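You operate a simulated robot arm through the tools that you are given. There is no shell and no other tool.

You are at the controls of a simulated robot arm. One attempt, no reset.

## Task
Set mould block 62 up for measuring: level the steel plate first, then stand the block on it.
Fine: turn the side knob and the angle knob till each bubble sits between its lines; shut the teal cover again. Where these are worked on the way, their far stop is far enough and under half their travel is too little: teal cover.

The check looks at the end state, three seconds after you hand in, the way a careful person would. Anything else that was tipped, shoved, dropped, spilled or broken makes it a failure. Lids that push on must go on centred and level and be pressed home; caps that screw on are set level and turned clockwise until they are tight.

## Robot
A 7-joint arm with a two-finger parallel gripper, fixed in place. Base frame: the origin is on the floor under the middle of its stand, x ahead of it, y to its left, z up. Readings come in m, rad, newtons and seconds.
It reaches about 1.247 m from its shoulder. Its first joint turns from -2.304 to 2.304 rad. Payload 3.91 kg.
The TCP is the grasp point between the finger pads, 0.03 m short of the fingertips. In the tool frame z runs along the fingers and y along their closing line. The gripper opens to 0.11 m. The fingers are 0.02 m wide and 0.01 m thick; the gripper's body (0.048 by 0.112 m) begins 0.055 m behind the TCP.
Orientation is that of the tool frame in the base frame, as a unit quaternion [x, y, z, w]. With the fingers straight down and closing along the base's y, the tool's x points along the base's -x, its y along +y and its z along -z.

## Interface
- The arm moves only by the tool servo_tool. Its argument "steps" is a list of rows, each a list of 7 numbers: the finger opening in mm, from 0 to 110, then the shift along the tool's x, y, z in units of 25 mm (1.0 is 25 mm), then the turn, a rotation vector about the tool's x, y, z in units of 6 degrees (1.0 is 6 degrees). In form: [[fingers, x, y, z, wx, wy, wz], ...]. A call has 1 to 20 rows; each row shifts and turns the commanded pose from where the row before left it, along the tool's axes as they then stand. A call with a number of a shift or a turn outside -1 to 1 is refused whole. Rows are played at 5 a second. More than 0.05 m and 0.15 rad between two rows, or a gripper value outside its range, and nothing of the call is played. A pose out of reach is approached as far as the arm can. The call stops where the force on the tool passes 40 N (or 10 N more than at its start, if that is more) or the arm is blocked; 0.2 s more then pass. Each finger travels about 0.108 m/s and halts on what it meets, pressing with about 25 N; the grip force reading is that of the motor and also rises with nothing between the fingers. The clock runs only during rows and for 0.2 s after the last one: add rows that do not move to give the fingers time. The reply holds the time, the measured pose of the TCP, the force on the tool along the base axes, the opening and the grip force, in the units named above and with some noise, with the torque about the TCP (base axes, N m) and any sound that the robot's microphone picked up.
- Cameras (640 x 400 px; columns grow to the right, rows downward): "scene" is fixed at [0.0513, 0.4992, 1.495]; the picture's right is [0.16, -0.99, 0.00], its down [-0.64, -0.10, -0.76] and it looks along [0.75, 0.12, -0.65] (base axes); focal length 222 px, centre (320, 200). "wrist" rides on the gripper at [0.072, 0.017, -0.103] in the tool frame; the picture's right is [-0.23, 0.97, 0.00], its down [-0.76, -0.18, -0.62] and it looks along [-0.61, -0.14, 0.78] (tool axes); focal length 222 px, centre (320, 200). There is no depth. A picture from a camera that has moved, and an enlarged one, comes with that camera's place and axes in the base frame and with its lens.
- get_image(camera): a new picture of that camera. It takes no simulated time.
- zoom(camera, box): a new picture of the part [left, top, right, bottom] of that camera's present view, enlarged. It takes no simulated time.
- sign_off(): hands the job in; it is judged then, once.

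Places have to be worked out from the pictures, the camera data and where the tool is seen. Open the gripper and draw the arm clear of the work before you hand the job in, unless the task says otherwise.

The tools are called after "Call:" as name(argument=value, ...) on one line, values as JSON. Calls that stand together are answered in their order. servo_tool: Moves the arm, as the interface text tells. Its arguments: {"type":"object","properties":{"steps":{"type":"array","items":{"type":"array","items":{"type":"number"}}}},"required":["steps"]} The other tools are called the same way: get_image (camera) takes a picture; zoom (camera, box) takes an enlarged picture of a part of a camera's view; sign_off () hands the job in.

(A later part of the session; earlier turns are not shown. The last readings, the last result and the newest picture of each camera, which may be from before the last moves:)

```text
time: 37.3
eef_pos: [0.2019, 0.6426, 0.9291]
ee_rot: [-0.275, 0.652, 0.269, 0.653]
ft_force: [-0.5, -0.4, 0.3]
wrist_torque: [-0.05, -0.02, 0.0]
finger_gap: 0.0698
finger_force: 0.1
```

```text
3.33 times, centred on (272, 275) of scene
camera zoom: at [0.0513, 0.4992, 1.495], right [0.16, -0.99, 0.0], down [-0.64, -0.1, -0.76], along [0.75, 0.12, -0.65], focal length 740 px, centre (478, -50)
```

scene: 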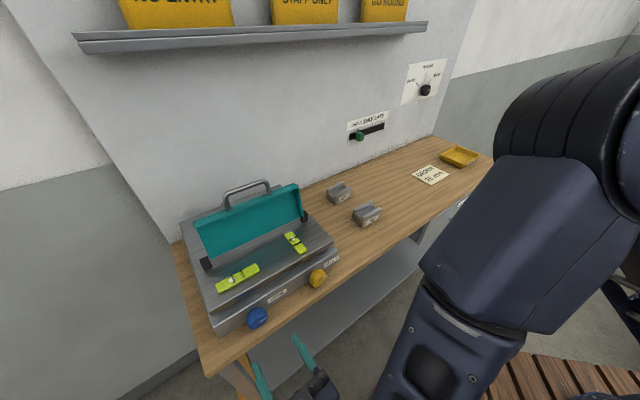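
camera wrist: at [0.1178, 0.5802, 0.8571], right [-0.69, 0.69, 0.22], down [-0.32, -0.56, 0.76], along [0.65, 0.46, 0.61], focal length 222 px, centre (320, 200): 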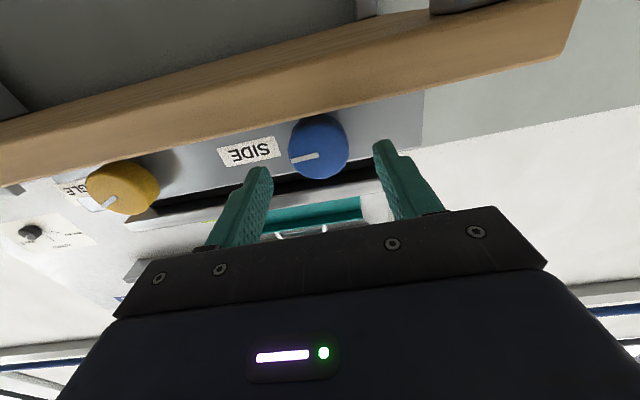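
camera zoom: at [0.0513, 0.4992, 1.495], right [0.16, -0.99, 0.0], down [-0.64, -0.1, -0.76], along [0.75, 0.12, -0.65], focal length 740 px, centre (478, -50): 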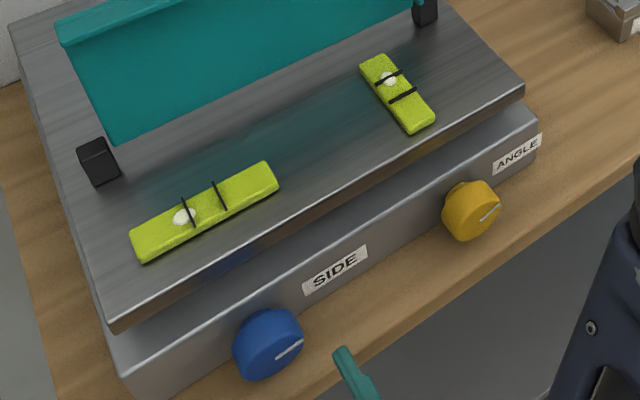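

Well aligned with the knob. I advance so the pads straddle it and close.

Call:
servo_tool(steps=[[70, 0, 0, 0.6, 0, 0, 0], [70, 0, 0, 0.6, 0, 0, 0], [70, 0, 0, 0.6, 0, 0, 0], [70, 0, 0, 0, 0, 0, 0], [30, 0, 0, 0, 0, 0, 0], [30, 0, 0, 0, 0, 0, 0], [30, 0, 0, 0, 0, 0, 0]])

Call:
zoom(camera="scene", box=[200, 215, 345, 335])

Call:
get_image(camera="wrist")

```text
time: 38.9
eef_pos: [0.2351, 0.6745, 0.9303]
ee_rot: [-0.275, 0.652, 0.268, 0.654]
ft_force: [14.5, -35.7, -1.0]
wrist_torque: [0.48, -0.34, -1.57]
finger_gap: 0.0477
finger_force: 44.5
```

```text
3.33 times, centred on (272, 275) of scene
camera zoom: at [0.0513, 0.4992, 1.495], right [0.16, -0.99, 0.0], down [-0.64, -0.1, -0.76], along [0.75, 0.12, -0.65], focal length 740 px, centre (478, -50)
```

zoom: 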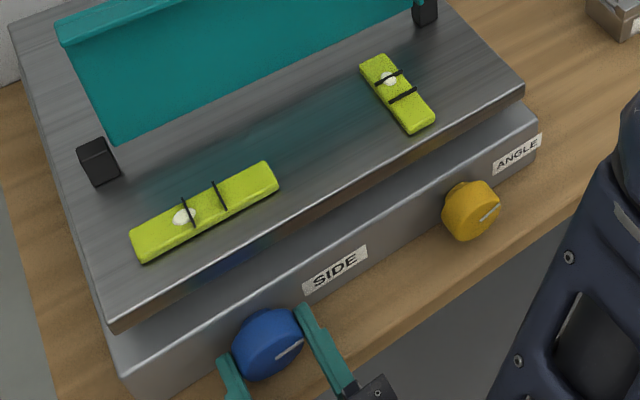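

```text
taken
camera wrist: at [0.1507, 0.6112, 0.8571], right [-0.69, 0.69, 0.22], down [-0.32, -0.56, 0.76], along [0.65, 0.46, 0.61], focal length 222 px, centre (320, 200)
```

wrist: 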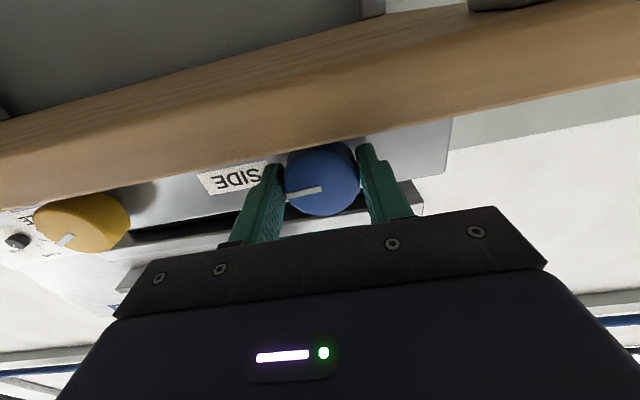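

Gripped the blue knob (47.7 mm). There's a 35 N side load from a slight offset, so I shift the tool toward +u to centre and ease back a little.

Call:
servo_tool(steps=[[30, 0, -0.08, 0, 0, 0, 0], [30, 0, -0.08, -0.04, 0, 0, 0], [30, 0, 0, -0.04, 0, 0, 0]])

```text
time: 39.7
eef_pos: [0.2333, 0.6728, 0.9299]
ee_rot: [-0.275, 0.652, 0.27, 0.653]
ft_force: [9.6, 37.1, -11.2]
wrist_torque: [-0.28, 0.21, -0.84]
finger_gap: 0.0479
finger_force: 44.8
```

Over-corrected a little; I go back about 1.4 mm in each direction.

Call:
servo_tool(steps=[[30, 0, 0.055, 0.055, 0, 0, 0], [30, 0, 0, 0, 0, 0, 0]])

```text
time: 40.3
eef_pos: [0.2337, 0.6725, 0.9302]
ee_rot: [-0.276, 0.652, 0.269, 0.653]
ft_force: [0.8, 12.1, 0.8]
wrist_torque: [-0.13, 0.14, -0.35]
finger_gap: 0.0475
finger_force: 44.9
```

Loads are small now. I turn the side knob clockwise 18° as a test and watch the bubble.

Call:
servo_tool(steps=[[30, 0, 0, 0, 0, 0, 0.6], [30, 0, 0, 0, 0, 0, 0.6], [30, 0, 0, 0, 0, 0, 0.6], [30, 0, 0, 0, 0, 0, 0.6], [30, 0, 0, 0, 0, 0, 0.6], [30, 0, 0, 0, 0, 0, 0]])

Call:
zoom(camera="scene", box=[200, 215, 345, 335])

```text
time: 41.7
eef_pos: [0.2329, 0.6726, 0.9291]
ee_rot: [-0.169, 0.687, 0.37, 0.602]
ft_force: [-10.3, 32.8, 15.7]
wrist_torque: [-0.4, 0.24, -0.1]
finger_gap: 0.0476
finger_force: 44.7
```

```text
3.33 times, centred on (272, 275) of scene
camera zoom: at [0.0513, 0.4992, 1.495], right [0.16, -0.99, 0.0], down [-0.64, -0.1, -0.76], along [0.75, 0.12, -0.65], focal length 740 px, centre (478, -50)
```

zoom: 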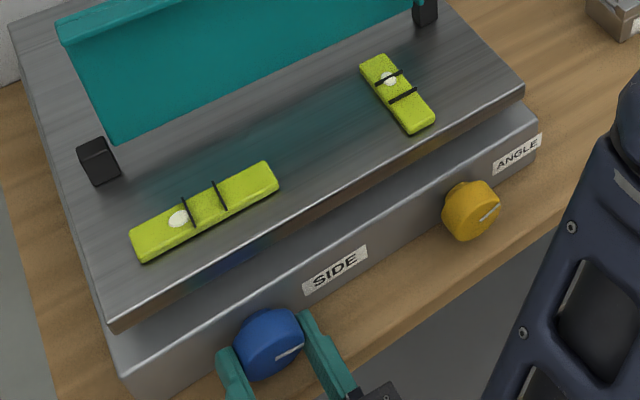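

Clockwise pushes the bubble further left, so the side knob must go counter-clockwise, roughly 75° from here. I turn back in stages and watch.

Call:
servo_tool(steps=[[30, 0, 0, 0, 0, 0, -0.7], [30, 0, 0, 0, 0, 0, -0.7], [30, 0, 0, 0, 0, 0, -0.7], [30, 0, 0, 0, 0, 0, -0.7], [30, 0, 0, 0, 0, 0, -0.7], [30, 0, 0, 0, 0, 0, 0]])

Call:
zoom(camera="scene", box=[200, 215, 345, 335])

```text
time: 43.1
eef_pos: [0.2341, 0.6717, 0.9306]
ee_rot: [-0.292, 0.644, 0.251, 0.661]
ft_force: [-12.7, 23.5, 20.2]
wrist_torque: [0.71, -0.75, -0.27]
finger_gap: 0.0478
finger_force: 44.8
```

```text
3.33 times, centred on (272, 275) of scene
camera zoom: at [0.0513, 0.4992, 1.495], right [0.16, -0.99, 0.0], down [-0.64, -0.1, -0.76], along [0.75, 0.12, -0.65], focal length 740 px, centre (478, -50)
```

zoom: 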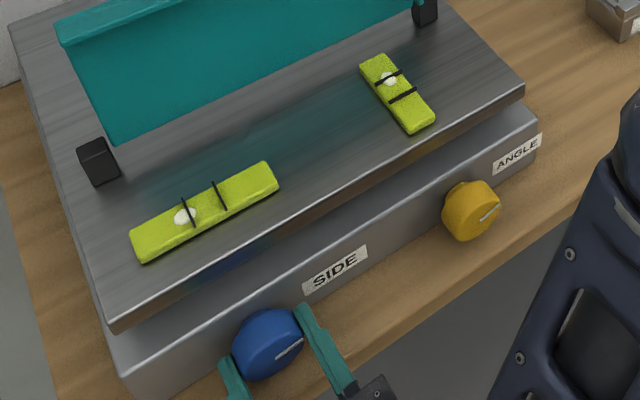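

The bubble moves right as expected. I relieve the small loads and continue counter-clockwise.

Call:
servo_tool(steps=[[30, -0.04, 0.05, 0, 0, 0, 0], [30, 0, 0, 0, 0, 0, -0.7], [30, 0, 0, 0, 0, 0, -0.7], [30, 0, 0, 0, 0, 0, -0.7], [30, 0, 0, 0, 0, 0, -0.7], [30, 0, 0, 0, 0, 0, -0.7], [30, 0, 0, 0, 0, 0, -0.7], [30, 0, 0, 0, 0, 0, 0]])

Call:
zoom(camera="scene", box=[200, 215, 345, 335])

```text
time: 44.9
eef_pos: [0.2349, 0.6712, 0.9299]
ee_rot: [-0.426, 0.565, 0.101, 0.699]
ft_force: [8.9, -40.2, -5.2]
wrist_torque: [0.36, -0.21, -1.54]
finger_gap: 0.0479
finger_force: 44.9
```

```text
3.33 times, centred on (272, 275) of scene
camera zoom: at [0.0513, 0.4992, 1.495], right [0.16, -0.99, 0.0], down [-0.64, -0.1, -0.76], along [0.75, 0.12, -0.65], focal length 740 px, centre (478, -50)
```

zoom: 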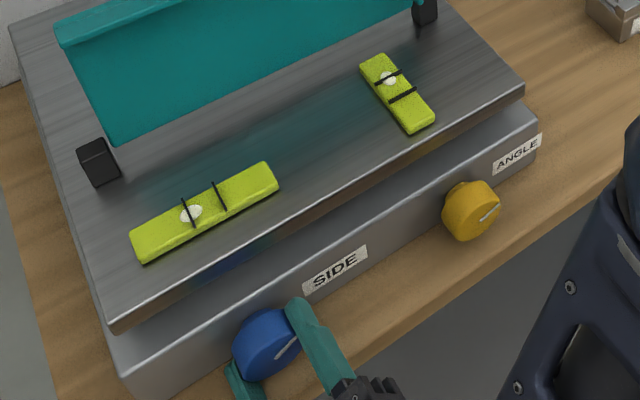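

Bubble at about a quarter in. I relieve the side load and continue about 25° more.

Call:
servo_tool(steps=[[30, 0.03, -0.053, -0.03, 0, 0, 0], [30, 0, 0, 0, 0, 0, -0.7], [30, 0, 0, 0, 0, 0, -0.7], [30, 0, 0, 0, 0, 0, -0.7], [30, 0, 0, 0, 0, 0, -0.7], [30, 0, 0, 0, 0, 0, -0.7], [30, 0, 0, 0, 0, 0, -0.7], [30, 0, 0, 0, 0, 0, 0]])

Call:
zoom(camera="scene", box=[200, 215, 345, 335])

```text
time: 46.3
eef_pos: [0.2324, 0.6739, 0.9355]
ee_rot: [-0.517, 0.48, -0.019, 0.709]
ft_force: [2.1, -1.3, 4.0]
wrist_torque: [-0.15, 2.14, 0.5]
finger_gap: 0.0464
finger_force: 44.4
stopped in row 7: the force on the tool passed its limit at 58 N (the readings are from after the stop); the commanded pose is now the measured one
```

```text
3.33 times, centred on (272, 275) of scene
camera zoom: at [0.0513, 0.4992, 1.495], right [0.16, -0.99, 0.0], down [-0.64, -0.1, -0.76], along [0.75, 0.12, -0.65], focal length 740 px, centre (478, -50)
```

zoom: 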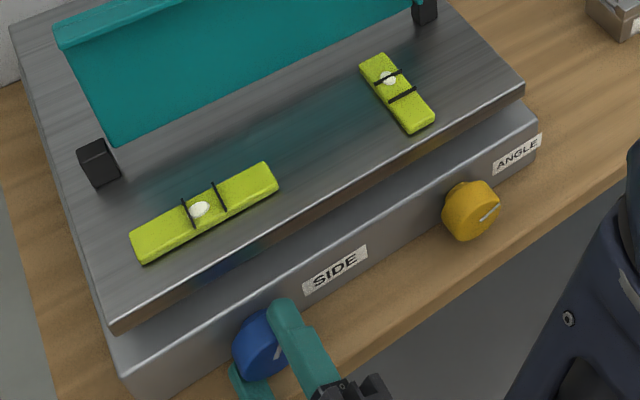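

The side bubble is now between its lines; I zoom in closely to check centring.

Call:
zoom(camera="scene", box=[205, 255, 275, 300])

Call:
get_image(camera="wrist")

```text
8.89 times, centred on (240, 278) of scene
camera zoom: at [0.0513, 0.4992, 1.495], right [0.16, -0.99, 0.0], down [-0.64, -0.1, -0.76], along [0.75, 0.12, -0.65], focal length 1974 px, centre (1031, -489)
```

zoom: 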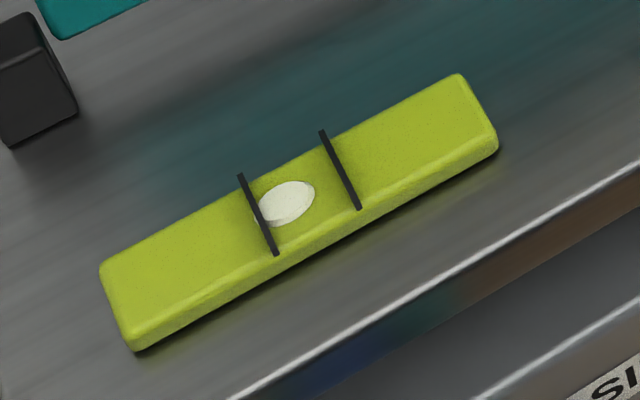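

```text
taken
camera wrist: at [0.1915, 0.5704, 0.8739], right [-0.58, 0.57, -0.58], down [-0.76, -0.13, 0.63], along [0.29, 0.81, 0.51], focal length 222 px, centre (320, 200)
```

wrist: 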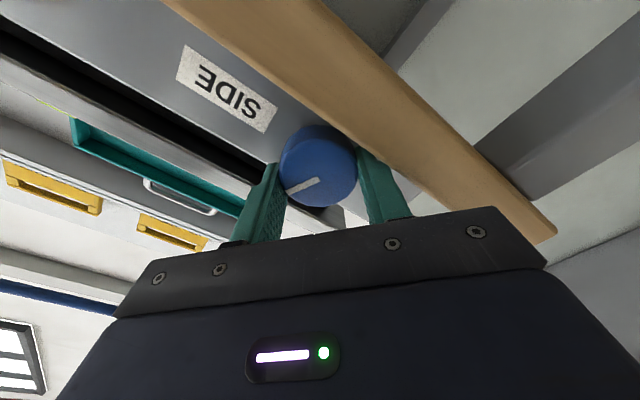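

Bubble centre is still slightly left of mid. About 18° more is needed, so I continue gently.

Call:
servo_tool(steps=[[30, 0, 0, 0, 0, 0, -0.5], [30, 0, 0, 0, 0, 0, -0.5], [30, 0, 0, 0, 0, 0, -0.5], [30, 0, 0, 0, 0, 0, 0]])

Call:
zoom(camera="scene", box=[205, 255, 275, 300])

```text
time: 47.1
eef_pos: [0.2285, 0.6773, 0.9377]
ee_rot: [-0.547, 0.443, -0.064, 0.707]
ft_force: [-1.4, 6.1, 1.1]
wrist_torque: [-0.5, 2.04, -0.49]
finger_gap: 0.0465
finger_force: 45.0
stopped in row 3: the force on the tool passed its limit at 47 N (the readings are from after the stop); the commanded pose is now the measured one
```

```text
8.89 times, centred on (240, 278) of scene
camera zoom: at [0.0513, 0.4992, 1.495], right [0.16, -0.99, 0.0], down [-0.64, -0.1, -0.76], along [0.75, 0.12, -0.65], focal length 1974 px, centre (1031, -489)
```

zoom: 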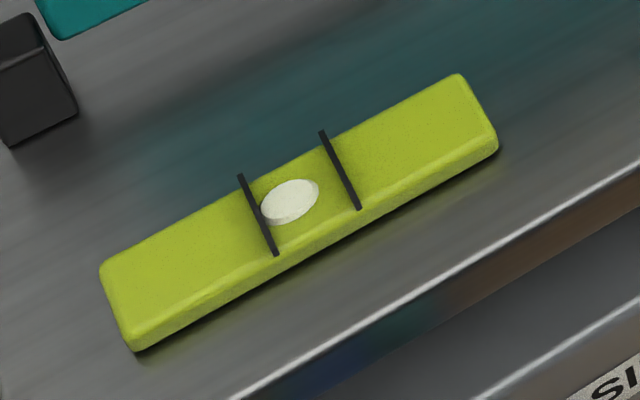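

Almost there, but the fingers have slid about 9 mm off the knob's centre. I open, recentre, rotate back 30° and regrip.

Call:
servo_tool(steps=[[65, 0, 0, 0, 0, 0, 0], [65, 0, 0, 0, 0, 0, 0], [65, 0.2, 0.05, -0.05, 0, 0, 0], [65, 0.2, 0.05, -0.05, 0, 0, 0], [65, 0, 0, 0, 0, 0, 1], [65, 0, 0, 0, 0, 0, 1], [65, 0, 0, 0, 0, 0, 1], [65, 0, 0, 0, 0, 0, 1], [65, 0, 0, 0, 0, 0, 1], [65, 0, 0, 0, 0, 0, 0]])

Call:
zoom(camera="scene", box=[205, 255, 275, 300])

Call:
get_image(camera="wrist")

```text
time: 47.9
eef_pos: [0.2299, 0.6759, 0.9403]
ee_rot: [-0.543, 0.442, -0.063, 0.711]
ft_force: [-0.3, -17.9, 21.6]
wrist_torque: [-1.25, 0.97, 0.52]
finger_gap: 0.0529
finger_force: 0.1
stopped in row 3: the force on the tool passed its limit at 46 N (the readings are from after the stop); the commanded pose is now the measured one
```

```text
8.89 times, centred on (240, 278) of scene
camera zoom: at [0.0513, 0.4992, 1.495], right [0.16, -0.99, 0.0], down [-0.64, -0.1, -0.76], along [0.75, 0.12, -0.65], focal length 1974 px, centre (1031, -489)
```

zoom: 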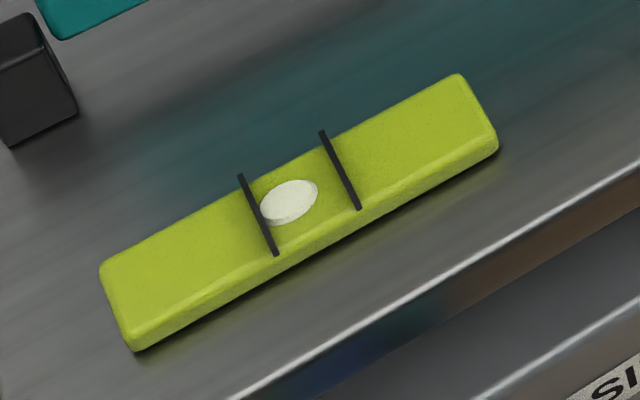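

```text
taken
camera wrist: at [0.1955, 0.5672, 0.8833], right [-0.52, 0.52, -0.68], down [-0.82, -0.09, 0.56], along [0.24, 0.85, 0.47], focal length 222 px, centre (320, 200)
```

wrist: 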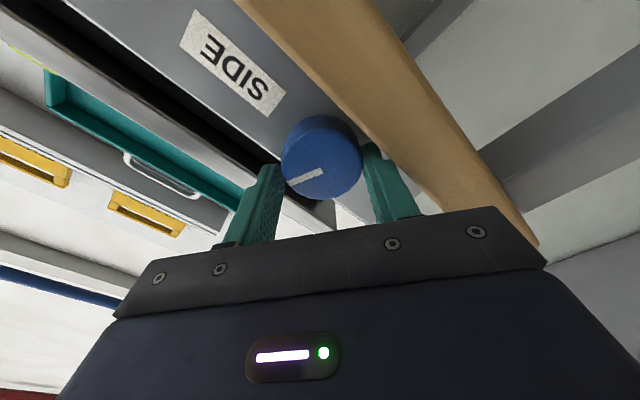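

The bench top is at about z 0.90, so the lower finger touched it when opening at this roll angle. I retreat straight back off the knob, then roll the tool back.

Call:
servo_tool(steps=[[51, -0.04, 0, 0, 0, 0, 0], [51, 0, 0, -0.3, 0, 0, 0], [51, 0, 0, -0.5, 0, 0, 0], [51, 0, 0, -0.8, 0, 0, 0], [51, 0, 0, -0.8, 0, 0, 0]])

Call:
zoom(camera="scene", box=[205, 255, 275, 300])

```text
time: 48.5
eef_pos: [0.2293, 0.6746, 0.9402]
ee_rot: [-0.542, 0.443, -0.063, 0.711]
ft_force: [3.8, 11.0, -2.7]
wrist_torque: [-0.26, 0.49, 0.28]
finger_gap: 0.0533
finger_force: 2.9
stopped in row 2: the force on the tool passed its limit at 52 N (the readings are from after the stop); the commanded pose is now the measured one
```

```text
8.89 times, centred on (240, 278) of scene
camera zoom: at [0.0513, 0.4992, 1.495], right [0.16, -0.99, 0.0], down [-0.64, -0.1, -0.76], along [0.75, 0.12, -0.65], focal length 1974 px, centre (1031, -489)
```

zoom: 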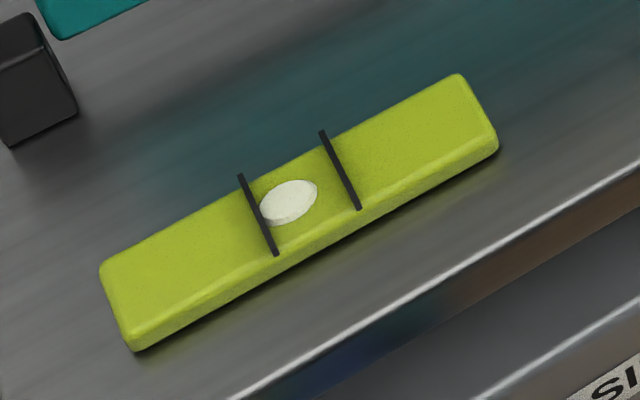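

The finger is wedged between knob and bench. I slide it up-left off the knob (tool −x), which moves it away from both.

Call:
servo_tool(steps=[[53, -0.1, 0, 0, 0, 0, 0], [53, -0.1, 0, 0, 0, 0, 0], [53, -0.1, 0, 0, 0, 0, 0], [53, -0.1, 0, 0, 0, 0, 0], [53, -0.1, 0, 0, 0, 0, 0], [53, -0.1, 0, 0, 0, 0, 0]])

Call:
get_image(camera="wrist")

Call:
zoom(camera="scene", box=[200, 255, 330, 340])

```text
time: 49.9
eef_pos: [0.2203, 0.683, 0.95]
ee_rot: [-0.542, 0.443, -0.063, 0.711]
ft_force: [-0.5, 1.0, -1.0]
wrist_torque: [-0.04, -0.02, 0.01]
finger_gap: 0.0531
finger_force: 0.0
```

```text
taken
camera wrist: at [0.1849, 0.5753, 0.8922], right [-0.52, 0.52, -0.68], down [-0.82, -0.08, 0.56], along [0.24, 0.85, 0.47], focal length 222 px, centre (320, 200)
```

wrist: 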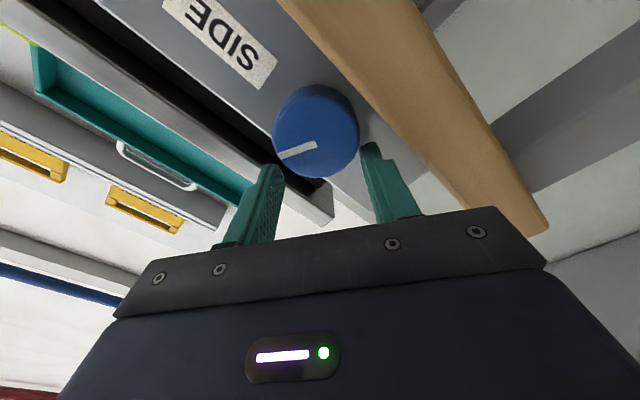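

```text
4.71 times, centred on (265, 298) of scene
camera zoom: at [0.0513, 0.4992, 1.495], right [0.16, -0.99, 0.0], down [-0.64, -0.1, -0.76], along [0.75, 0.12, -0.65], focal length 1045 px, centre (579, -259)
```

zoom: 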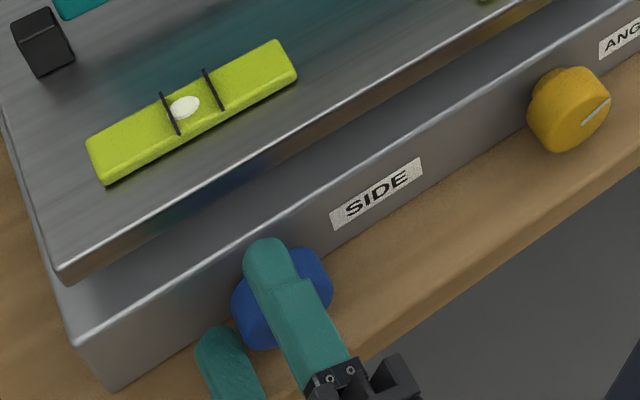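

Free now with near-zero force. I retreat, roll back to about −10°, and re-centre on the knob.

Call:
servo_tool(steps=[[53, 0, 0, -0.5, 0, 0, 0], [60, 0, 0, -0.7, 0, 0, 0], [65, 0, 0, -0.7, 0, 0, 0], [65, 0, 0, 0, 0, 0, 0.96], [65, 0, 0, 0, 0, 0, 0.96], [65, 0, 0, 0, 0, 0, 0.96], [65, 0, 0, 0, 0, 0, 0.96], [65, 0, 0, 0, 0, 0, 0.96], [65, 0, 0, 0, 0, 0, 0.96], [65, 0, 0, 0, 0, 0, 0.96], [65, 0, 0, 0, 0, 0, 0.96], [65, 0.45, -0.26, 0, 0, 0, 0], [65, 0.45, -0.26, 0, 0, 0, 0], [65, 0, 0, 0, 0, 0, 0]])

Call:
get_image(camera="wrist")

Call:
zoom(camera="scene", box=[205, 255, 275, 300])

```text
time: 52.9
eef_pos: [0.1995, 0.6386, 0.9278]
ee_rot: [-0.326, 0.619, 0.222, 0.679]
ft_force: [0.4, -0.4, -0.6]
wrist_torque: [-0.05, -0.03, -0.03]
finger_gap: 0.0651
finger_force: 0.1
```

```text
taken
camera wrist: at [0.1252, 0.5684, 0.8517], right [-0.72, 0.7, 0.06], down [-0.41, -0.49, 0.77], along [0.56, 0.52, 0.64], focal length 222 px, centre (320, 200)
```

wrist: 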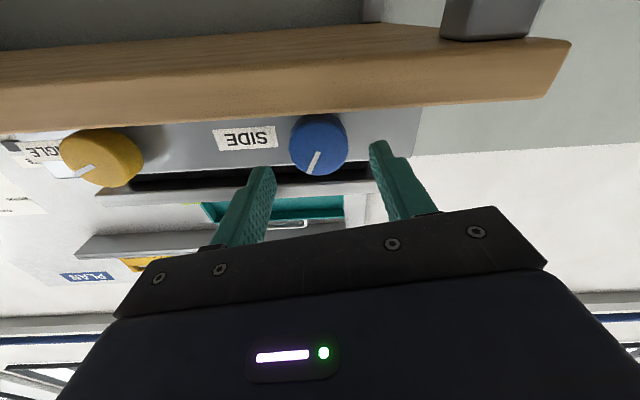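

```text
8.89 times, centred on (240, 278) of scene
camera zoom: at [0.0513, 0.4992, 1.495], right [0.16, -0.99, 0.0], down [-0.64, -0.1, -0.76], along [0.75, 0.12, -0.65], focal length 1974 px, centre (1031, -489)
```

zoom: 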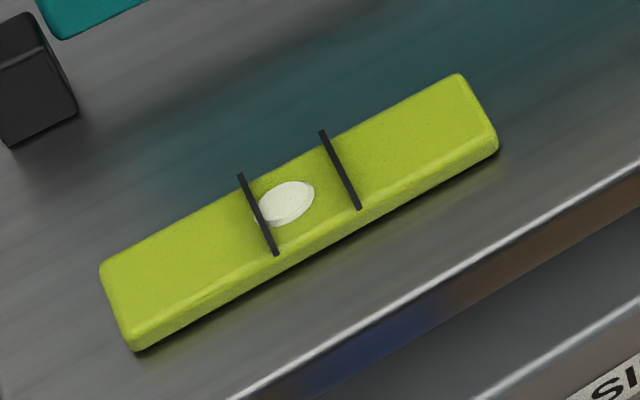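

Bubble needs about 18° more counter-clockwise. I advance and regrip at this roll angle.

Call:
servo_tool(steps=[[65, -0.04, 0, 0.6, 0, 0, 0], [65, 0, 0, 0.6, 0, 0, 0], [65, 0, 0, 0.6, 0, 0, 0], [65, 0, 0, 0, 0, 0, 0], [30, 0, 0, 0, 0, 0, 0], [30, 0, 0, 0, 0, 0, 0], [30, 0, 0, 0, 0, 0, 0]])

```text
time: 54.5
eef_pos: [0.2315, 0.67, 0.9292]
ee_rot: [-0.324, 0.62, 0.219, 0.68]
ft_force: [18.7, -30.4, 1.4]
wrist_torque: [0.34, -0.17, -1.94]
finger_gap: 0.047
finger_force: 45.1
```

A side load again; I shift +u about 2.3 mm to centre, then turn counter-clockwise 16°.

Call:
servo_tool(steps=[[30, 0.016, -0.09, 0, 0, 0, 0], [30, 0, 0, 0, 0, 0, 0], [30, 0, 0, 0, 0, 0, -0.55], [30, 0, 0, 0, 0, 0, -0.55], [30, 0, 0, 0, 0, 0, -0.55], [30, 0, 0, 0, 0, 0, -0.55], [30, 0, 0, 0, 0, 0, -0.55], [30, 0, 0, 0, 0, 0, 0]])

Call:
zoom(camera="scene", box=[205, 255, 275, 300])

```text
time: 56.3
eef_pos: [0.2325, 0.6684, 0.9297]
ee_rot: [-0.41, 0.567, 0.121, 0.704]
ft_force: [12.7, -8.4, -6.2]
wrist_torque: [0.09, -0.09, -1.11]
finger_gap: 0.0471
finger_force: 45.1
```

```text
8.89 times, centred on (240, 278) of scene
camera zoom: at [0.0513, 0.4992, 1.495], right [0.16, -0.99, 0.0], down [-0.64, -0.1, -0.76], along [0.75, 0.12, -0.65], focal length 1974 px, centre (1031, -489)
```

zoom: 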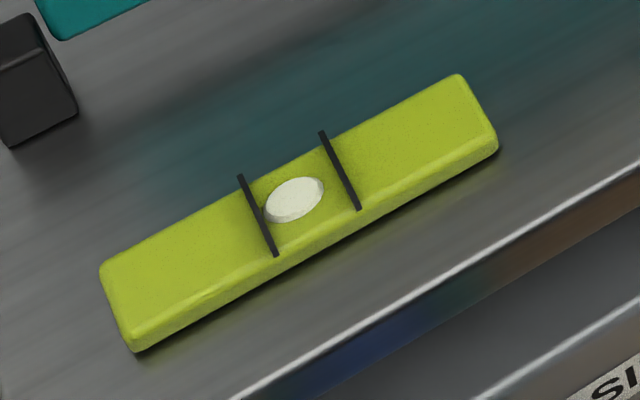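

The bubble is fully between the lines, slightly left. I turn another 8° counter-clockwise, staying above the bench.

Call:
servo_tool(steps=[[30, 0, 0, 0, 0, 0, -0.45], [30, 0, 0, 0, 0, 0, -0.45], [30, 0, 0, 0, 0, 0, -0.45], [30, 0, 0, 0, 0, 0, 0]])

Call:
zoom(camera="scene", box=[205, 255, 275, 300])

```text
time: 57.3
eef_pos: [0.2333, 0.667, 0.9309]
ee_rot: [-0.45, 0.536, 0.072, 0.711]
ft_force: [13.8, -10.3, 3.1]
wrist_torque: [-0.56, 1.1, -0.29]
finger_gap: 0.0469
finger_force: 45.0
```

```text
8.89 times, centred on (240, 278) of scene
camera zoom: at [0.0513, 0.4992, 1.495], right [0.16, -0.99, 0.0], down [-0.64, -0.1, -0.76], along [0.75, 0.12, -0.65], focal length 1974 px, centre (1031, -489)
```

zoom: 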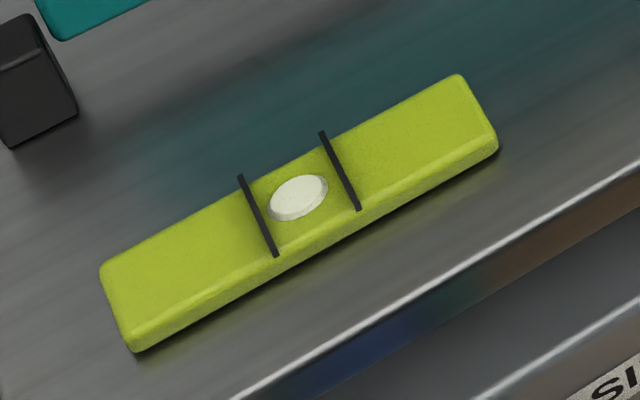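

The side bubble is centred. I open just enough to free the knob (to 52 mm) and retreat straight back.

Call:
servo_tool(steps=[[51, 0, 0, 0, 0, 0, 0], [51, 0, 0, 0, 0, 0, 0], [51, 0, 0, -0.1, 0, 0, 0], [51, 0, 0, -0.2, 0, 0, 0], [51, 0, 0, -0.4, 0, 0, 0], [51, 0, 0, -0.6, 0, 0, 0], [60, 0, 0, -0.6, 0, 0, 0]])

Call:
zoom(camera="scene", box=[205, 255, 275, 300])

```text
time: 58.9
eef_pos: [0.1993, 0.6345, 0.9283]
ee_rot: [-0.45, 0.536, 0.07, 0.711]
ft_force: [-0.3, 0.5, 1.0]
wrist_torque: [0.03, 0.02, 0.0]
finger_gap: 0.0604
finger_force: 0.1
```

```text
8.89 times, centred on (240, 278) of scene
camera zoom: at [0.0513, 0.4992, 1.495], right [0.16, -0.99, 0.0], down [-0.64, -0.1, -0.76], along [0.75, 0.12, -0.65], focal length 1974 px, centre (1031, -489)
```

zoom: 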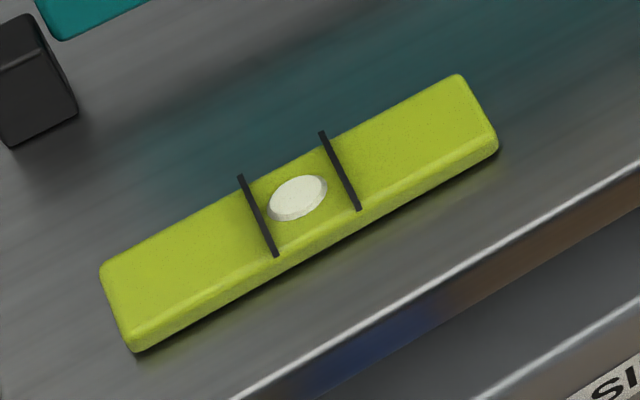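

Side knob done. I roll the tool back upright, trim its small tilt, and slide over in front of the yellow angle knob.

Call:
servo_tool(steps=[[65, 0, 0, 0, 0, 0, 0.97], [65, 0, 0, 0, 0, 0, 0.97], [65, 0, 0, 0, 0, 0, 0.97], [65, 0, 0, 0, 0, 0, 0.97], [65, 0, 0, 0, 0, 0, 0.97], [65, 0, 0, 0, 0, 0, 0.97], [65, 0, 0, 0, 0.12, 0.2, 0], [65, 0, -0.89, 0, 0, 0, 0], [65, 0, -0.89, 0, 0, 0, 0], [65, 0, -0.89, 0, 0, 0, 0], [65, 0, -0.89, 0, 0, 0, 0], [65, 0, -0.89, 0, 0, 0, 0], [65, 0, -0.89, 0, 0, 0, 0], [65, 0, -0.89, 0, 0, 0, 0], [65, 0, -0.89, 0, 0, 0, 0], [65, 0, 0, 0, 0, 0, 0]])

Call:
get_image(camera="wrist")

Call:
get_image(camera="scene")

```text
time: 62.3
eef_pos: [0.325, 0.509, 0.9275]
ee_rot: [-0.267, 0.655, 0.274, 0.652]
ft_force: [0.4, 0.5, -0.2]
wrist_torque: [0.0, -0.01, 0.01]
finger_gap: 0.065
finger_force: 0.0
```

```text
taken
camera wrist: at [0.2396, 0.4484, 0.8548], right [-0.69, 0.69, 0.24], down [-0.31, -0.57, 0.76], along [0.66, 0.45, 0.6], focal length 222 px, centre (320, 200)
```

wrist: 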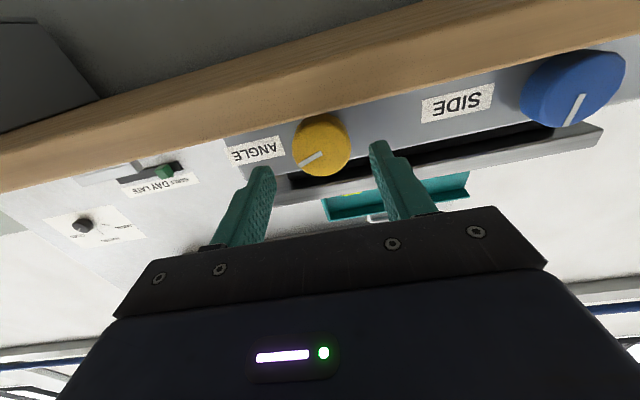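

```text
taken
```

scene: 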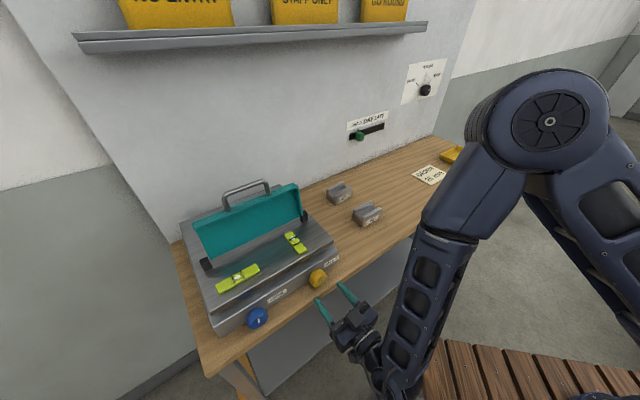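

Aligned with the yellow knob. I advance and grip it.

Call:
servo_tool(steps=[[65, -0.06, -0.06, 0.65, 0, 0, 0], [65, 0, 0, 0.65, 0, 0, 0], [65, 0, 0, 0.65, 0, 0, 0], [65, 0, 0, 0, 0, 0, 0], [30, 0, 0, 0, 0, 0, 0], [30, 0, 0, 0, 0, 0, 0], [30, 0, 0, 0, 0, 0, 0]])

Call:
zoom(camera="scene", box=[260, 220, 330, 265])

Call:
get_image(camera="wrist")

```text
time: 63.9
eef_pos: [0.3597, 0.5429, 0.9289]
ee_rot: [-0.267, 0.655, 0.274, 0.652]
ft_force: [-3.5, 11.0, 3.9]
wrist_torque: [-0.4, 0.36, 0.19]
finger_gap: 0.0471
finger_force: 44.8
```

```text
8.89 times, centred on (295, 242) of scene
camera zoom: at [0.0513, 0.4992, 1.495], right [0.16, -0.99, 0.0], down [-0.64, -0.1, -0.76], along [0.75, 0.12, -0.65], focal length 1974 px, centre (542, -178)
```

zoom: 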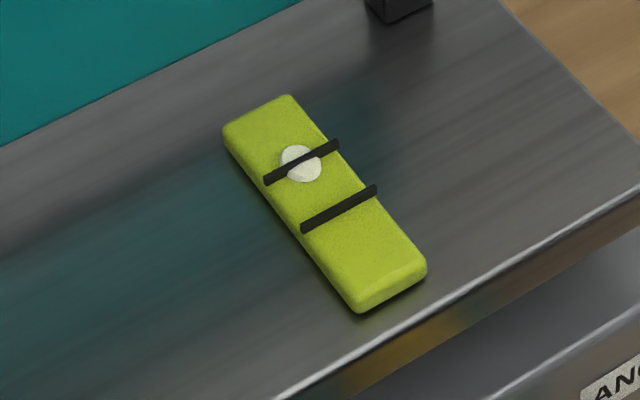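

```text
taken
camera wrist: at [0.2742, 0.4827, 0.8567], right [-0.69, 0.69, 0.24], down [-0.31, -0.57, 0.76], along [0.66, 0.45, 0.61], focal length 222 px, centre (320, 200)
```

wrist: 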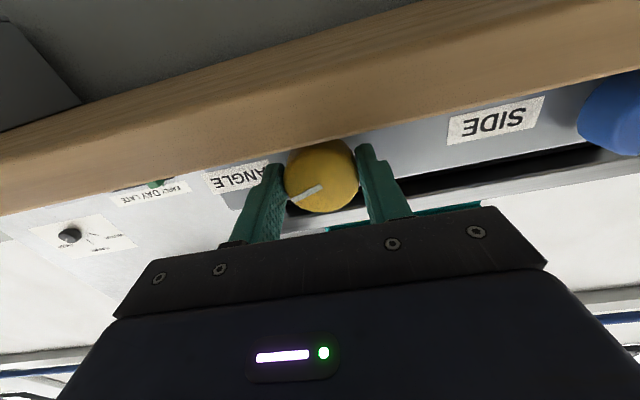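

Low load grip. I test-turn the angle knob 15° counter-clockwise.

Call:
servo_tool(steps=[[30, 0, 0, 0, 0, 0, -0.5], [30, 0, 0, 0, 0, 0, -0.5], [30, 0, 0, 0, 0, 0, -0.5], [30, 0, 0, 0, 0, 0, -0.5], [30, 0, 0, 0, 0, 0, -0.5], [30, 0, 0, 0, 0, 0, 0]])

Call:
zoom(camera="scene", box=[260, 220, 330, 265])

```text
time: 65.3
eef_pos: [0.3596, 0.5429, 0.9286]
ee_rot: [-0.351, 0.614, 0.187, 0.682]
ft_force: [-1.8, 1.1, 6.5]
wrist_torque: [0.61, -0.7, 0.23]
finger_gap: 0.0467
finger_force: 44.9
```

```text
8.89 times, centred on (295, 242) of scene
camera zoom: at [0.0513, 0.4992, 1.495], right [0.16, -0.99, 0.0], down [-0.64, -0.1, -0.76], along [0.75, 0.12, -0.65], focal length 1974 px, centre (542, -178)
```

zoom: 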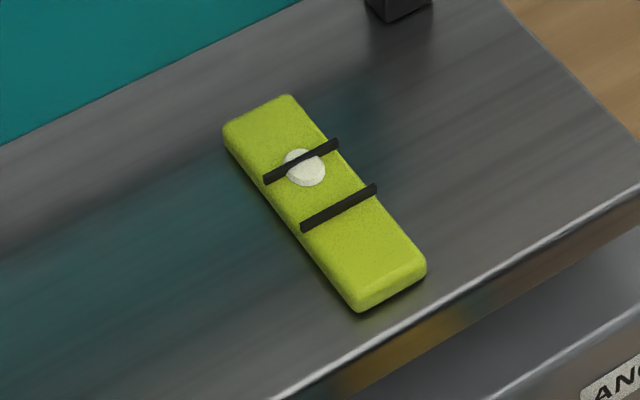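

Counter-clockwise is the right direction. I continue another 20°, within the bench clearance.

Call:
servo_tool(steps=[[30, 0, 0, 0, 0, 0, -0.55], [30, 0, 0, 0, 0, 0, -0.55], [30, 0, 0, 0, 0, 0, -0.55], [30, 0, 0, 0, 0, 0, -0.55], [30, 0, 0, 0, 0, 0, -0.55], [30, 0, 0, 0, 0, 0, -0.55], [30, 0, 0, 0, 0, 0, 0]])

Call:
zoom(camera="scene", box=[260, 220, 330, 265])

```text
time: 67.0
eef_pos: [0.362, 0.5422, 0.9302]
ee_rot: [-0.45, 0.544, 0.066, 0.705]
ft_force: [-0.6, -13.4, 9.5]
wrist_torque: [0.13, 1.15, 0.77]
finger_gap: 0.0462
finger_force: 44.7
stopped in row 7: the force on the tool passed its limit at 41 N (the readings are from after the stop); the commanded pose is now the measured one
```

```text
8.89 times, centred on (295, 242) of scene
camera zoom: at [0.0513, 0.4992, 1.495], right [0.16, -0.99, 0.0], down [-0.64, -0.1, -0.76], along [0.75, 0.12, -0.65], focal length 1974 px, centre (542, -178)
```

zoom: 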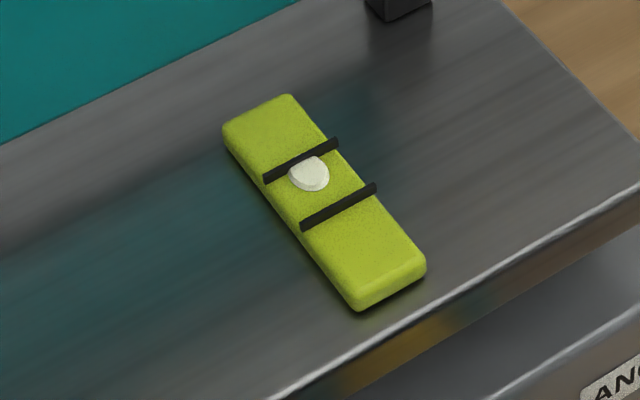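

About 40° more needed. I open slightly, retreat, roll back clockwise 60° and re-align for another bite.

Call:
servo_tool(steps=[[51, 0, 0, 0, 0, 0, 0], [51, 0, 0, 0, 0, 0, 0], [51, 0, 0, -0.1, 0, 0, 0], [51, 0, 0, -0.2, 0, 0, 0], [51, 0, 0, -0.4, 0, 0, 0], [51, 0, 0, -0.6, 0, 0, 0], [60, 0, 0, -0.6, 0, 0, 0], [65, 0, 0, 0, 0, 0, 1], [65, 0, 0, 0, 0, 0, 1], [65, 0, 0, 0, 0, 0, 1], [65, 0, 0, 0, 0, 0, 1], [65, 0, 0, 0, 0, 0, 1], [65, 0, 0, 0, 0, 0, 1], [65, 0, 0, 0, 0, 0, 1], [65, 0, 0, 0, 0, 0, 1], [65, 0, 0, 0, 0, 0, 1], [65, 0, 0, 0, 0, 0, 1], [65, 0.07, 0.06, 0, 0, 0, 0], [65, 0, 0, 0, 0, 0, 0]])

Call:
get_image(camera="wrist")

Call:
zoom(camera="scene", box=[260, 220, 330, 265])

```text
time: 71.0
eef_pos: [0.3257, 0.5107, 0.9292]
ee_rot: [-0.117, 0.697, 0.411, 0.577]
ft_force: [0.1, -0.2, 0.4]
wrist_torque: [-0.01, -0.03, 0.01]
finger_gap: 0.065
finger_force: 0.0
```

```text
taken
camera wrist: at [0.2197, 0.471, 0.8705], right [-0.55, 0.55, 0.63], down [-0.1, -0.79, 0.61], along [0.83, 0.27, 0.49], focal length 222 px, centre (320, 200)
```

wrist: 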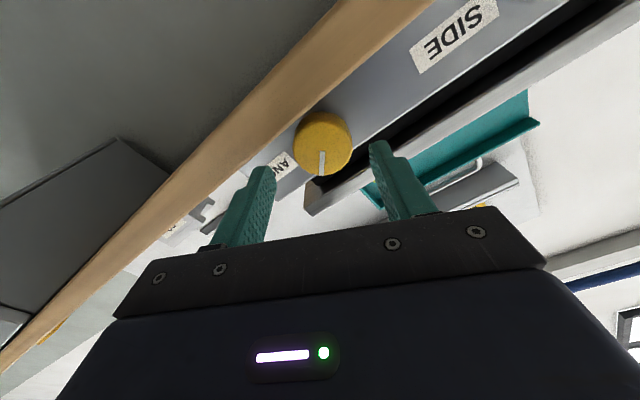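

```text
8.89 times, centred on (295, 242) of scene
camera zoom: at [0.0513, 0.4992, 1.495], right [0.16, -0.99, 0.0], down [-0.64, -0.1, -0.76], along [0.75, 0.12, -0.65], focal length 1974 px, centre (542, -178)
```

zoom: 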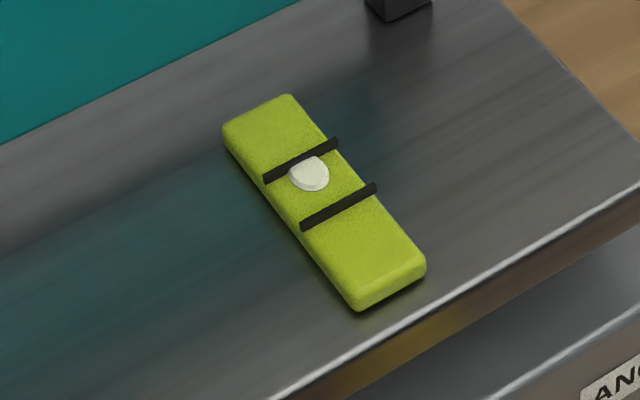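

Straight and aligned. I advance with a 57 mm opening (keeping the lower finger clear of the bench) and grip.

Call:
servo_tool(steps=[[57, -0.02, -0.04, 0, 0, 0, 0], [57, 0, 0, 0.62, 0, 0, 0], [57, 0, 0, 0.62, 0, 0, 0], [57, 0, 0, 0.62, 0, 0, 0], [57, 0, 0, 0, 0, 0, 0], [30, 0, 0, 0, 0, 0, 0], [30, 0, 0, 0, 0, 0, 0], [30, 0, 0, 0, 0, 0, 0]])

```text
time: 72.8
eef_pos: [0.3579, 0.5444, 0.9295]
ee_rot: [-0.117, 0.696, 0.411, 0.577]
ft_force: [-8.7, 29.3, 17.0]
wrist_torque: [-0.69, 0.56, 0.88]
finger_gap: 0.0461
finger_force: 45.4
```

A closing-line load of about 31 N; I shift the tool 2 mm along it, then turn counter-clockwise 25°.

Call:
servo_tool(steps=[[30, 0, 0.08, 0.02, 0, 0, 0], [30, 0, 0, 0, 0, 0, 0], [30, 0, 0, 0, 0, 0, -0.6], [30, 0, 0, 0, 0, 0, -0.6], [30, 0, 0, 0, 0, 0, -0.6], [30, 0, 0, 0, 0, 0, -0.6], [30, 0, 0, 0, 0, 0, -0.6], [30, 0, 0, 0, 0, 0, -0.6], [30, 0, 0, 0, 0, 0, -0.6], [30, 0, 0, 0, 0, 0, 0]])

Call:
zoom(camera="scene", box=[260, 220, 330, 265])

```text
time: 75.0
eef_pos: [0.3596, 0.5427, 0.9296]
ee_rot: [-0.266, 0.655, 0.272, 0.653]
ft_force: [9.7, -19.4, 7.6]
wrist_torque: [0.6, -0.49, -0.46]
finger_gap: 0.0462
finger_force: 45.2
```

```text
8.89 times, centred on (295, 242) of scene
camera zoom: at [0.0513, 0.4992, 1.495], right [0.16, -0.99, 0.0], down [-0.64, -0.1, -0.76], along [0.75, 0.12, -0.65], focal length 1974 px, centre (542, -178)
```

zoom: 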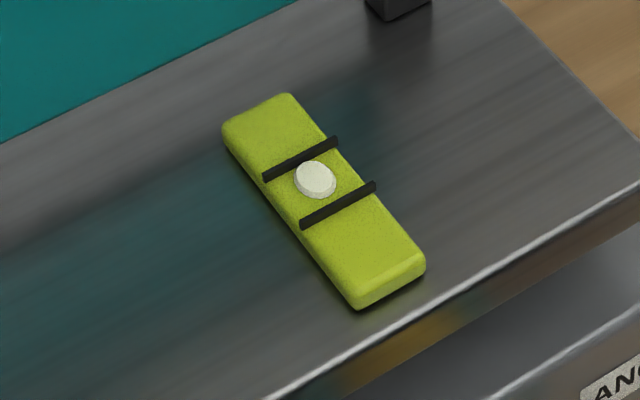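

Bubble close to mid. I turn another 14° counter-clockwise.

Call:
servo_tool(steps=[[30, 0, 0, 0, 0, 0, -0.6], [30, 0, 0, 0, 0, 0, -0.6], [30, 0, 0, 0, 0, 0, -0.6], [30, 0, 0, 0, 0, 0, -0.6], [30, 0, 0, 0, 0, 0, 0]])

Call:
zoom(camera="scene", box=[260, 220, 330, 265])

Call:
zoom(camera="scene", box=[205, 255, 275, 300])

```text
time: 76.0
eef_pos: [0.36, 0.5436, 0.9308]
ee_rot: [-0.34, 0.619, 0.192, 0.682]
ft_force: [2.9, -9.4, 6.6]
wrist_torque: [0.02, 0.04, 0.66]
finger_gap: 0.0463
finger_force: 45.6
stopped in row 4: the force on the tool passed its limit at 42 N (the readings are from after the stop); the commanded pose is now the measured one
```

```text
8.89 times, centred on (295, 242) of scene
camera zoom: at [0.0513, 0.4992, 1.495], right [0.16, -0.99, 0.0], down [-0.64, -0.1, -0.76], along [0.75, 0.12, -0.65], focal length 1974 px, centre (542, -178)
```

zoom: 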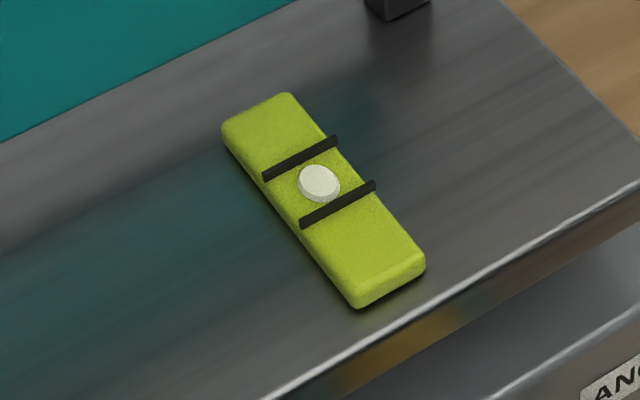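

```text
8.89 times, centred on (240, 278) of scene
camera zoom: at [0.0513, 0.4992, 1.495], right [0.16, -0.99, 0.0], down [-0.64, -0.1, -0.76], along [0.75, 0.12, -0.65], focal length 1974 px, centre (1031, -489)
```

zoom: 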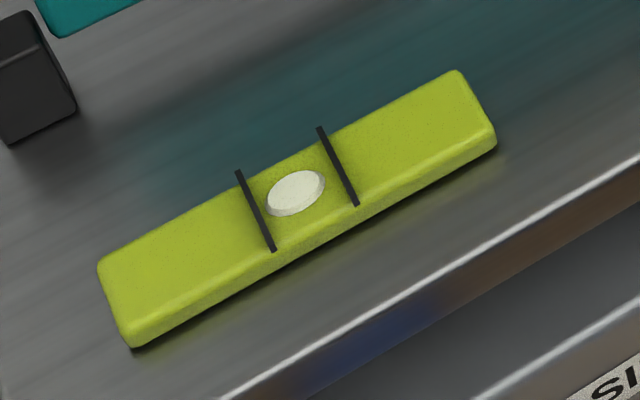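

Both bubbles look centred from the scene camera. I release the yellow knob and retreat.

Call:
servo_tool(steps=[[55, 0, 0, 0, 0, 0, 0], [55, 0, 0, 0, 0, 0, 0], [55, 0, 0, -0.1, 0, 0, 0], [55, 0, 0, -0.2, 0, 0, 0], [55, 0, 0, -0.5, 0, 0, 0], [55, 0, 0, -0.8, 0, 0, 0], [60, 0, 0, -0.9, 0, 0, 0], [60, 0, 0, -0.9, 0, 0, 0]])

Call:
zoom(camera="scene", box=[260, 220, 330, 265])

Call:
zoom(camera="scene", box=[205, 255, 275, 300])

```text
time: 77.8
eef_pos: [0.2996, 0.4833, 0.9284]
ee_rot: [-0.341, 0.618, 0.194, 0.681]
ft_force: [-0.8, -0.7, 0.5]
wrist_torque: [-0.01, -0.01, -0.01]
finger_gap: 0.06
finger_force: 0.0
```

```text
8.89 times, centred on (295, 242) of scene
camera zoom: at [0.0513, 0.4992, 1.495], right [0.16, -0.99, 0.0], down [-0.64, -0.1, -0.76], along [0.75, 0.12, -0.65], focal length 1974 px, centre (542, -178)
```

zoom: 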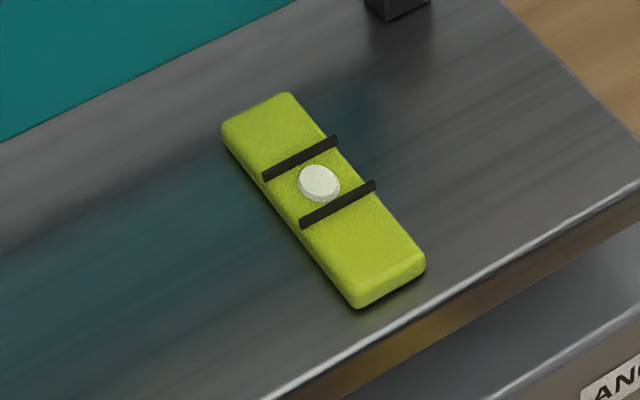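

```text
8.89 times, centred on (240, 278) of scene
camera zoom: at [0.0513, 0.4992, 1.495], right [0.16, -0.99, 0.0], down [-0.64, -0.1, -0.76], along [0.75, 0.12, -0.65], focal length 1974 px, centre (1031, -489)
```

zoom: 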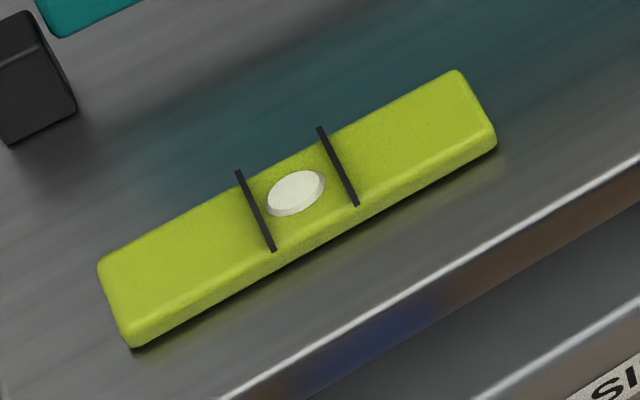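

Both hold after release. I raise the arm, roll it straight, and then pitch back to vertical to check the bubbles from above and fetch the block.

Call:
servo_tool(steps=[[60, 0, 0, -0.4, 0, 0, 0.74], [60, 0, 0, -0.4, 0, 0, 0.74], [60, 0, 0, 0, 0, 0, 0.74], [60, -1, 0, 0, 0, 0, 0], [60, -1, 0, 0, 0, 0, 0], [60, -1, 0, 0, 0, 0, 0], [60, -1, 0, 0, 0, 0, 0], [60, -1, 0, 0, 0, 0, 0], [60, -1, 0, 0, 0, 0, 0], [60, -1, 0, 0, 0, 0, 0], [60, -1, 0, 0, 0, 0, 0], [60, -1, 0, 0, 0, 0, 0], [60, -1, 0, 0, 0, 0, 0], [60, -1, 0, 0, 0, 0, 0], [60, -1, 0, 0, 0, 0, 0], [60, -1, 0, 0, 0, 0, 0]])

Call:
servo_tool(steps=[[60, 0, 0, 0, 0, 1, 0], [60, 0, 0, 0, 0, 1, 0], [60, 0, 0, 0, 0, 1, 0], [60, 0, 0, 0, 0, 1, 0], [60, 0, 0, 0, 0, 1, 0], [60, 0, 0, 0, 0, 1, 0], [60, 0, 0, 0, 0, 1, 0], [60, 0, 0, 0, 0, 1, 0], [60, 0, 0, 0, 0, 1, 0], [60, 0, 0, 0, 0, 1, 0], [60, 0, 0, 0, 0, 1, 0], [60, 0, 0, 0, 0, 1, 0], [60, 0, 0, 0, 0, 1, 0], [60, 0, 0, 0, 0, 1, 0], [60, 0, 0, 0, 0, 1, 0]])

Call:
get_image(camera="wrist")

Call:
get_image(camera="scene")

```text
time: 81.2
eef_pos: [0.2858, 0.4667, 1.2543]
ee_rot: [-0.267, 0.655, 0.271, 0.653]
ft_force: [1.0, 0.7, 0.1]
wrist_torque: [0.01, -0.04, 0.0]
finger_gap: 0.0599
finger_force: 0.1
```

```text
time: 84.4
eef_pos: [0.2855, 0.4674, 1.2552]
ee_rot: [-0.381, 0.925, 0.003, -0.001]
ft_force: [-1.2, -0.6, 0.3]
wrist_torque: [0.03, -0.01, 0.0]
finger_gap: 0.0599
finger_force: 0.0
```

```text
taken
camera wrist: at [0.2231, 0.4283, 1.3574], right [-0.52, 0.85, 0.01], down [0.67, 0.41, 0.62], along [0.53, 0.33, -0.78], focal length 222 px, centre (320, 200)
```

wrist: 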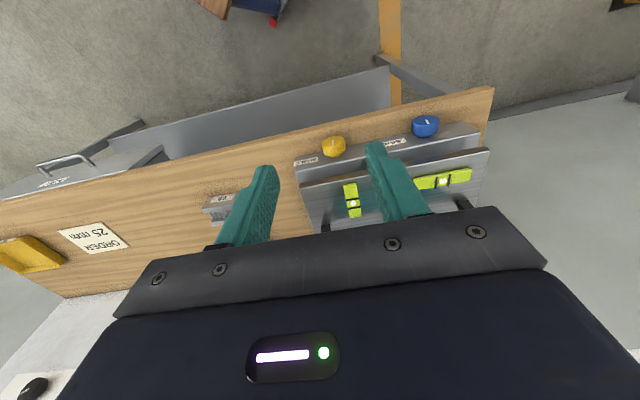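

```text
taken
```

scene: 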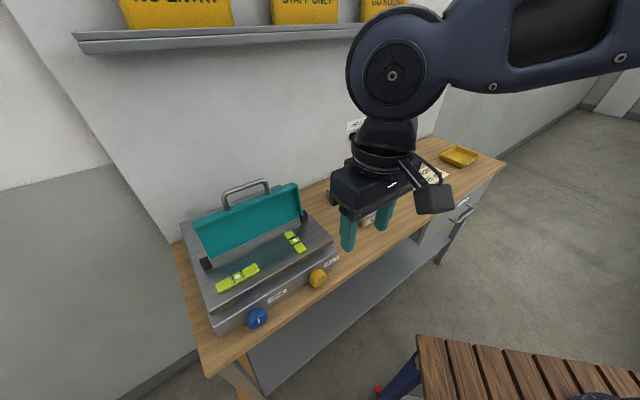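

I hover over the unit to view the bubbles from directly above.

Call:
servo_tool(steps=[[60, -0.5, 0.36, -0.9, 0, 0, 0], [60, -0.8, 0.36, -0.9, 0, 0, 0], [60, -1, 0.36, -0.9, 0, 0, 0], [60, -1, 0.36, -0.9, 0, 0, 0], [60, -1, 0.36, 0, 0, 0, 0], [60, -1, 0.36, 0, 0, 0, 0], [60, -1, 0.36, 0, 0, 0, 0], [60, -1, 0.36, 0, 0, 0, 0], [60, -1, 0.36, 0, 0, 0, 0], [60, -1, 0.36, 0, 0, 0, 0]])

Call:
get_image(camera="wrist")

```text
time: 86.6
eef_pos: [0.3881, 0.6946, 1.345]
ee_rot: [-0.382, 0.924, 0.003, 0.0]
ft_force: [0.0, 0.4, 1.2]
wrist_torque: [0.03, 0.02, 0.02]
finger_gap: 0.0599
finger_force: 0.0
```

```text
taken
camera wrist: at [0.3254, 0.6554, 1.4483], right [-0.52, 0.85, 0.01], down [0.67, 0.41, 0.62], along [0.53, 0.33, -0.78], focal length 222 px, centre (320, 200)
```

wrist: 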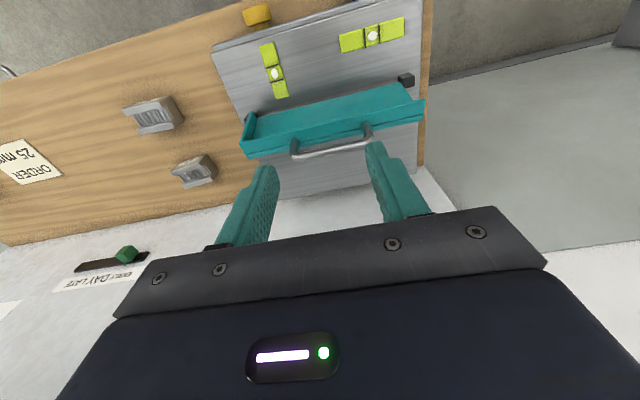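

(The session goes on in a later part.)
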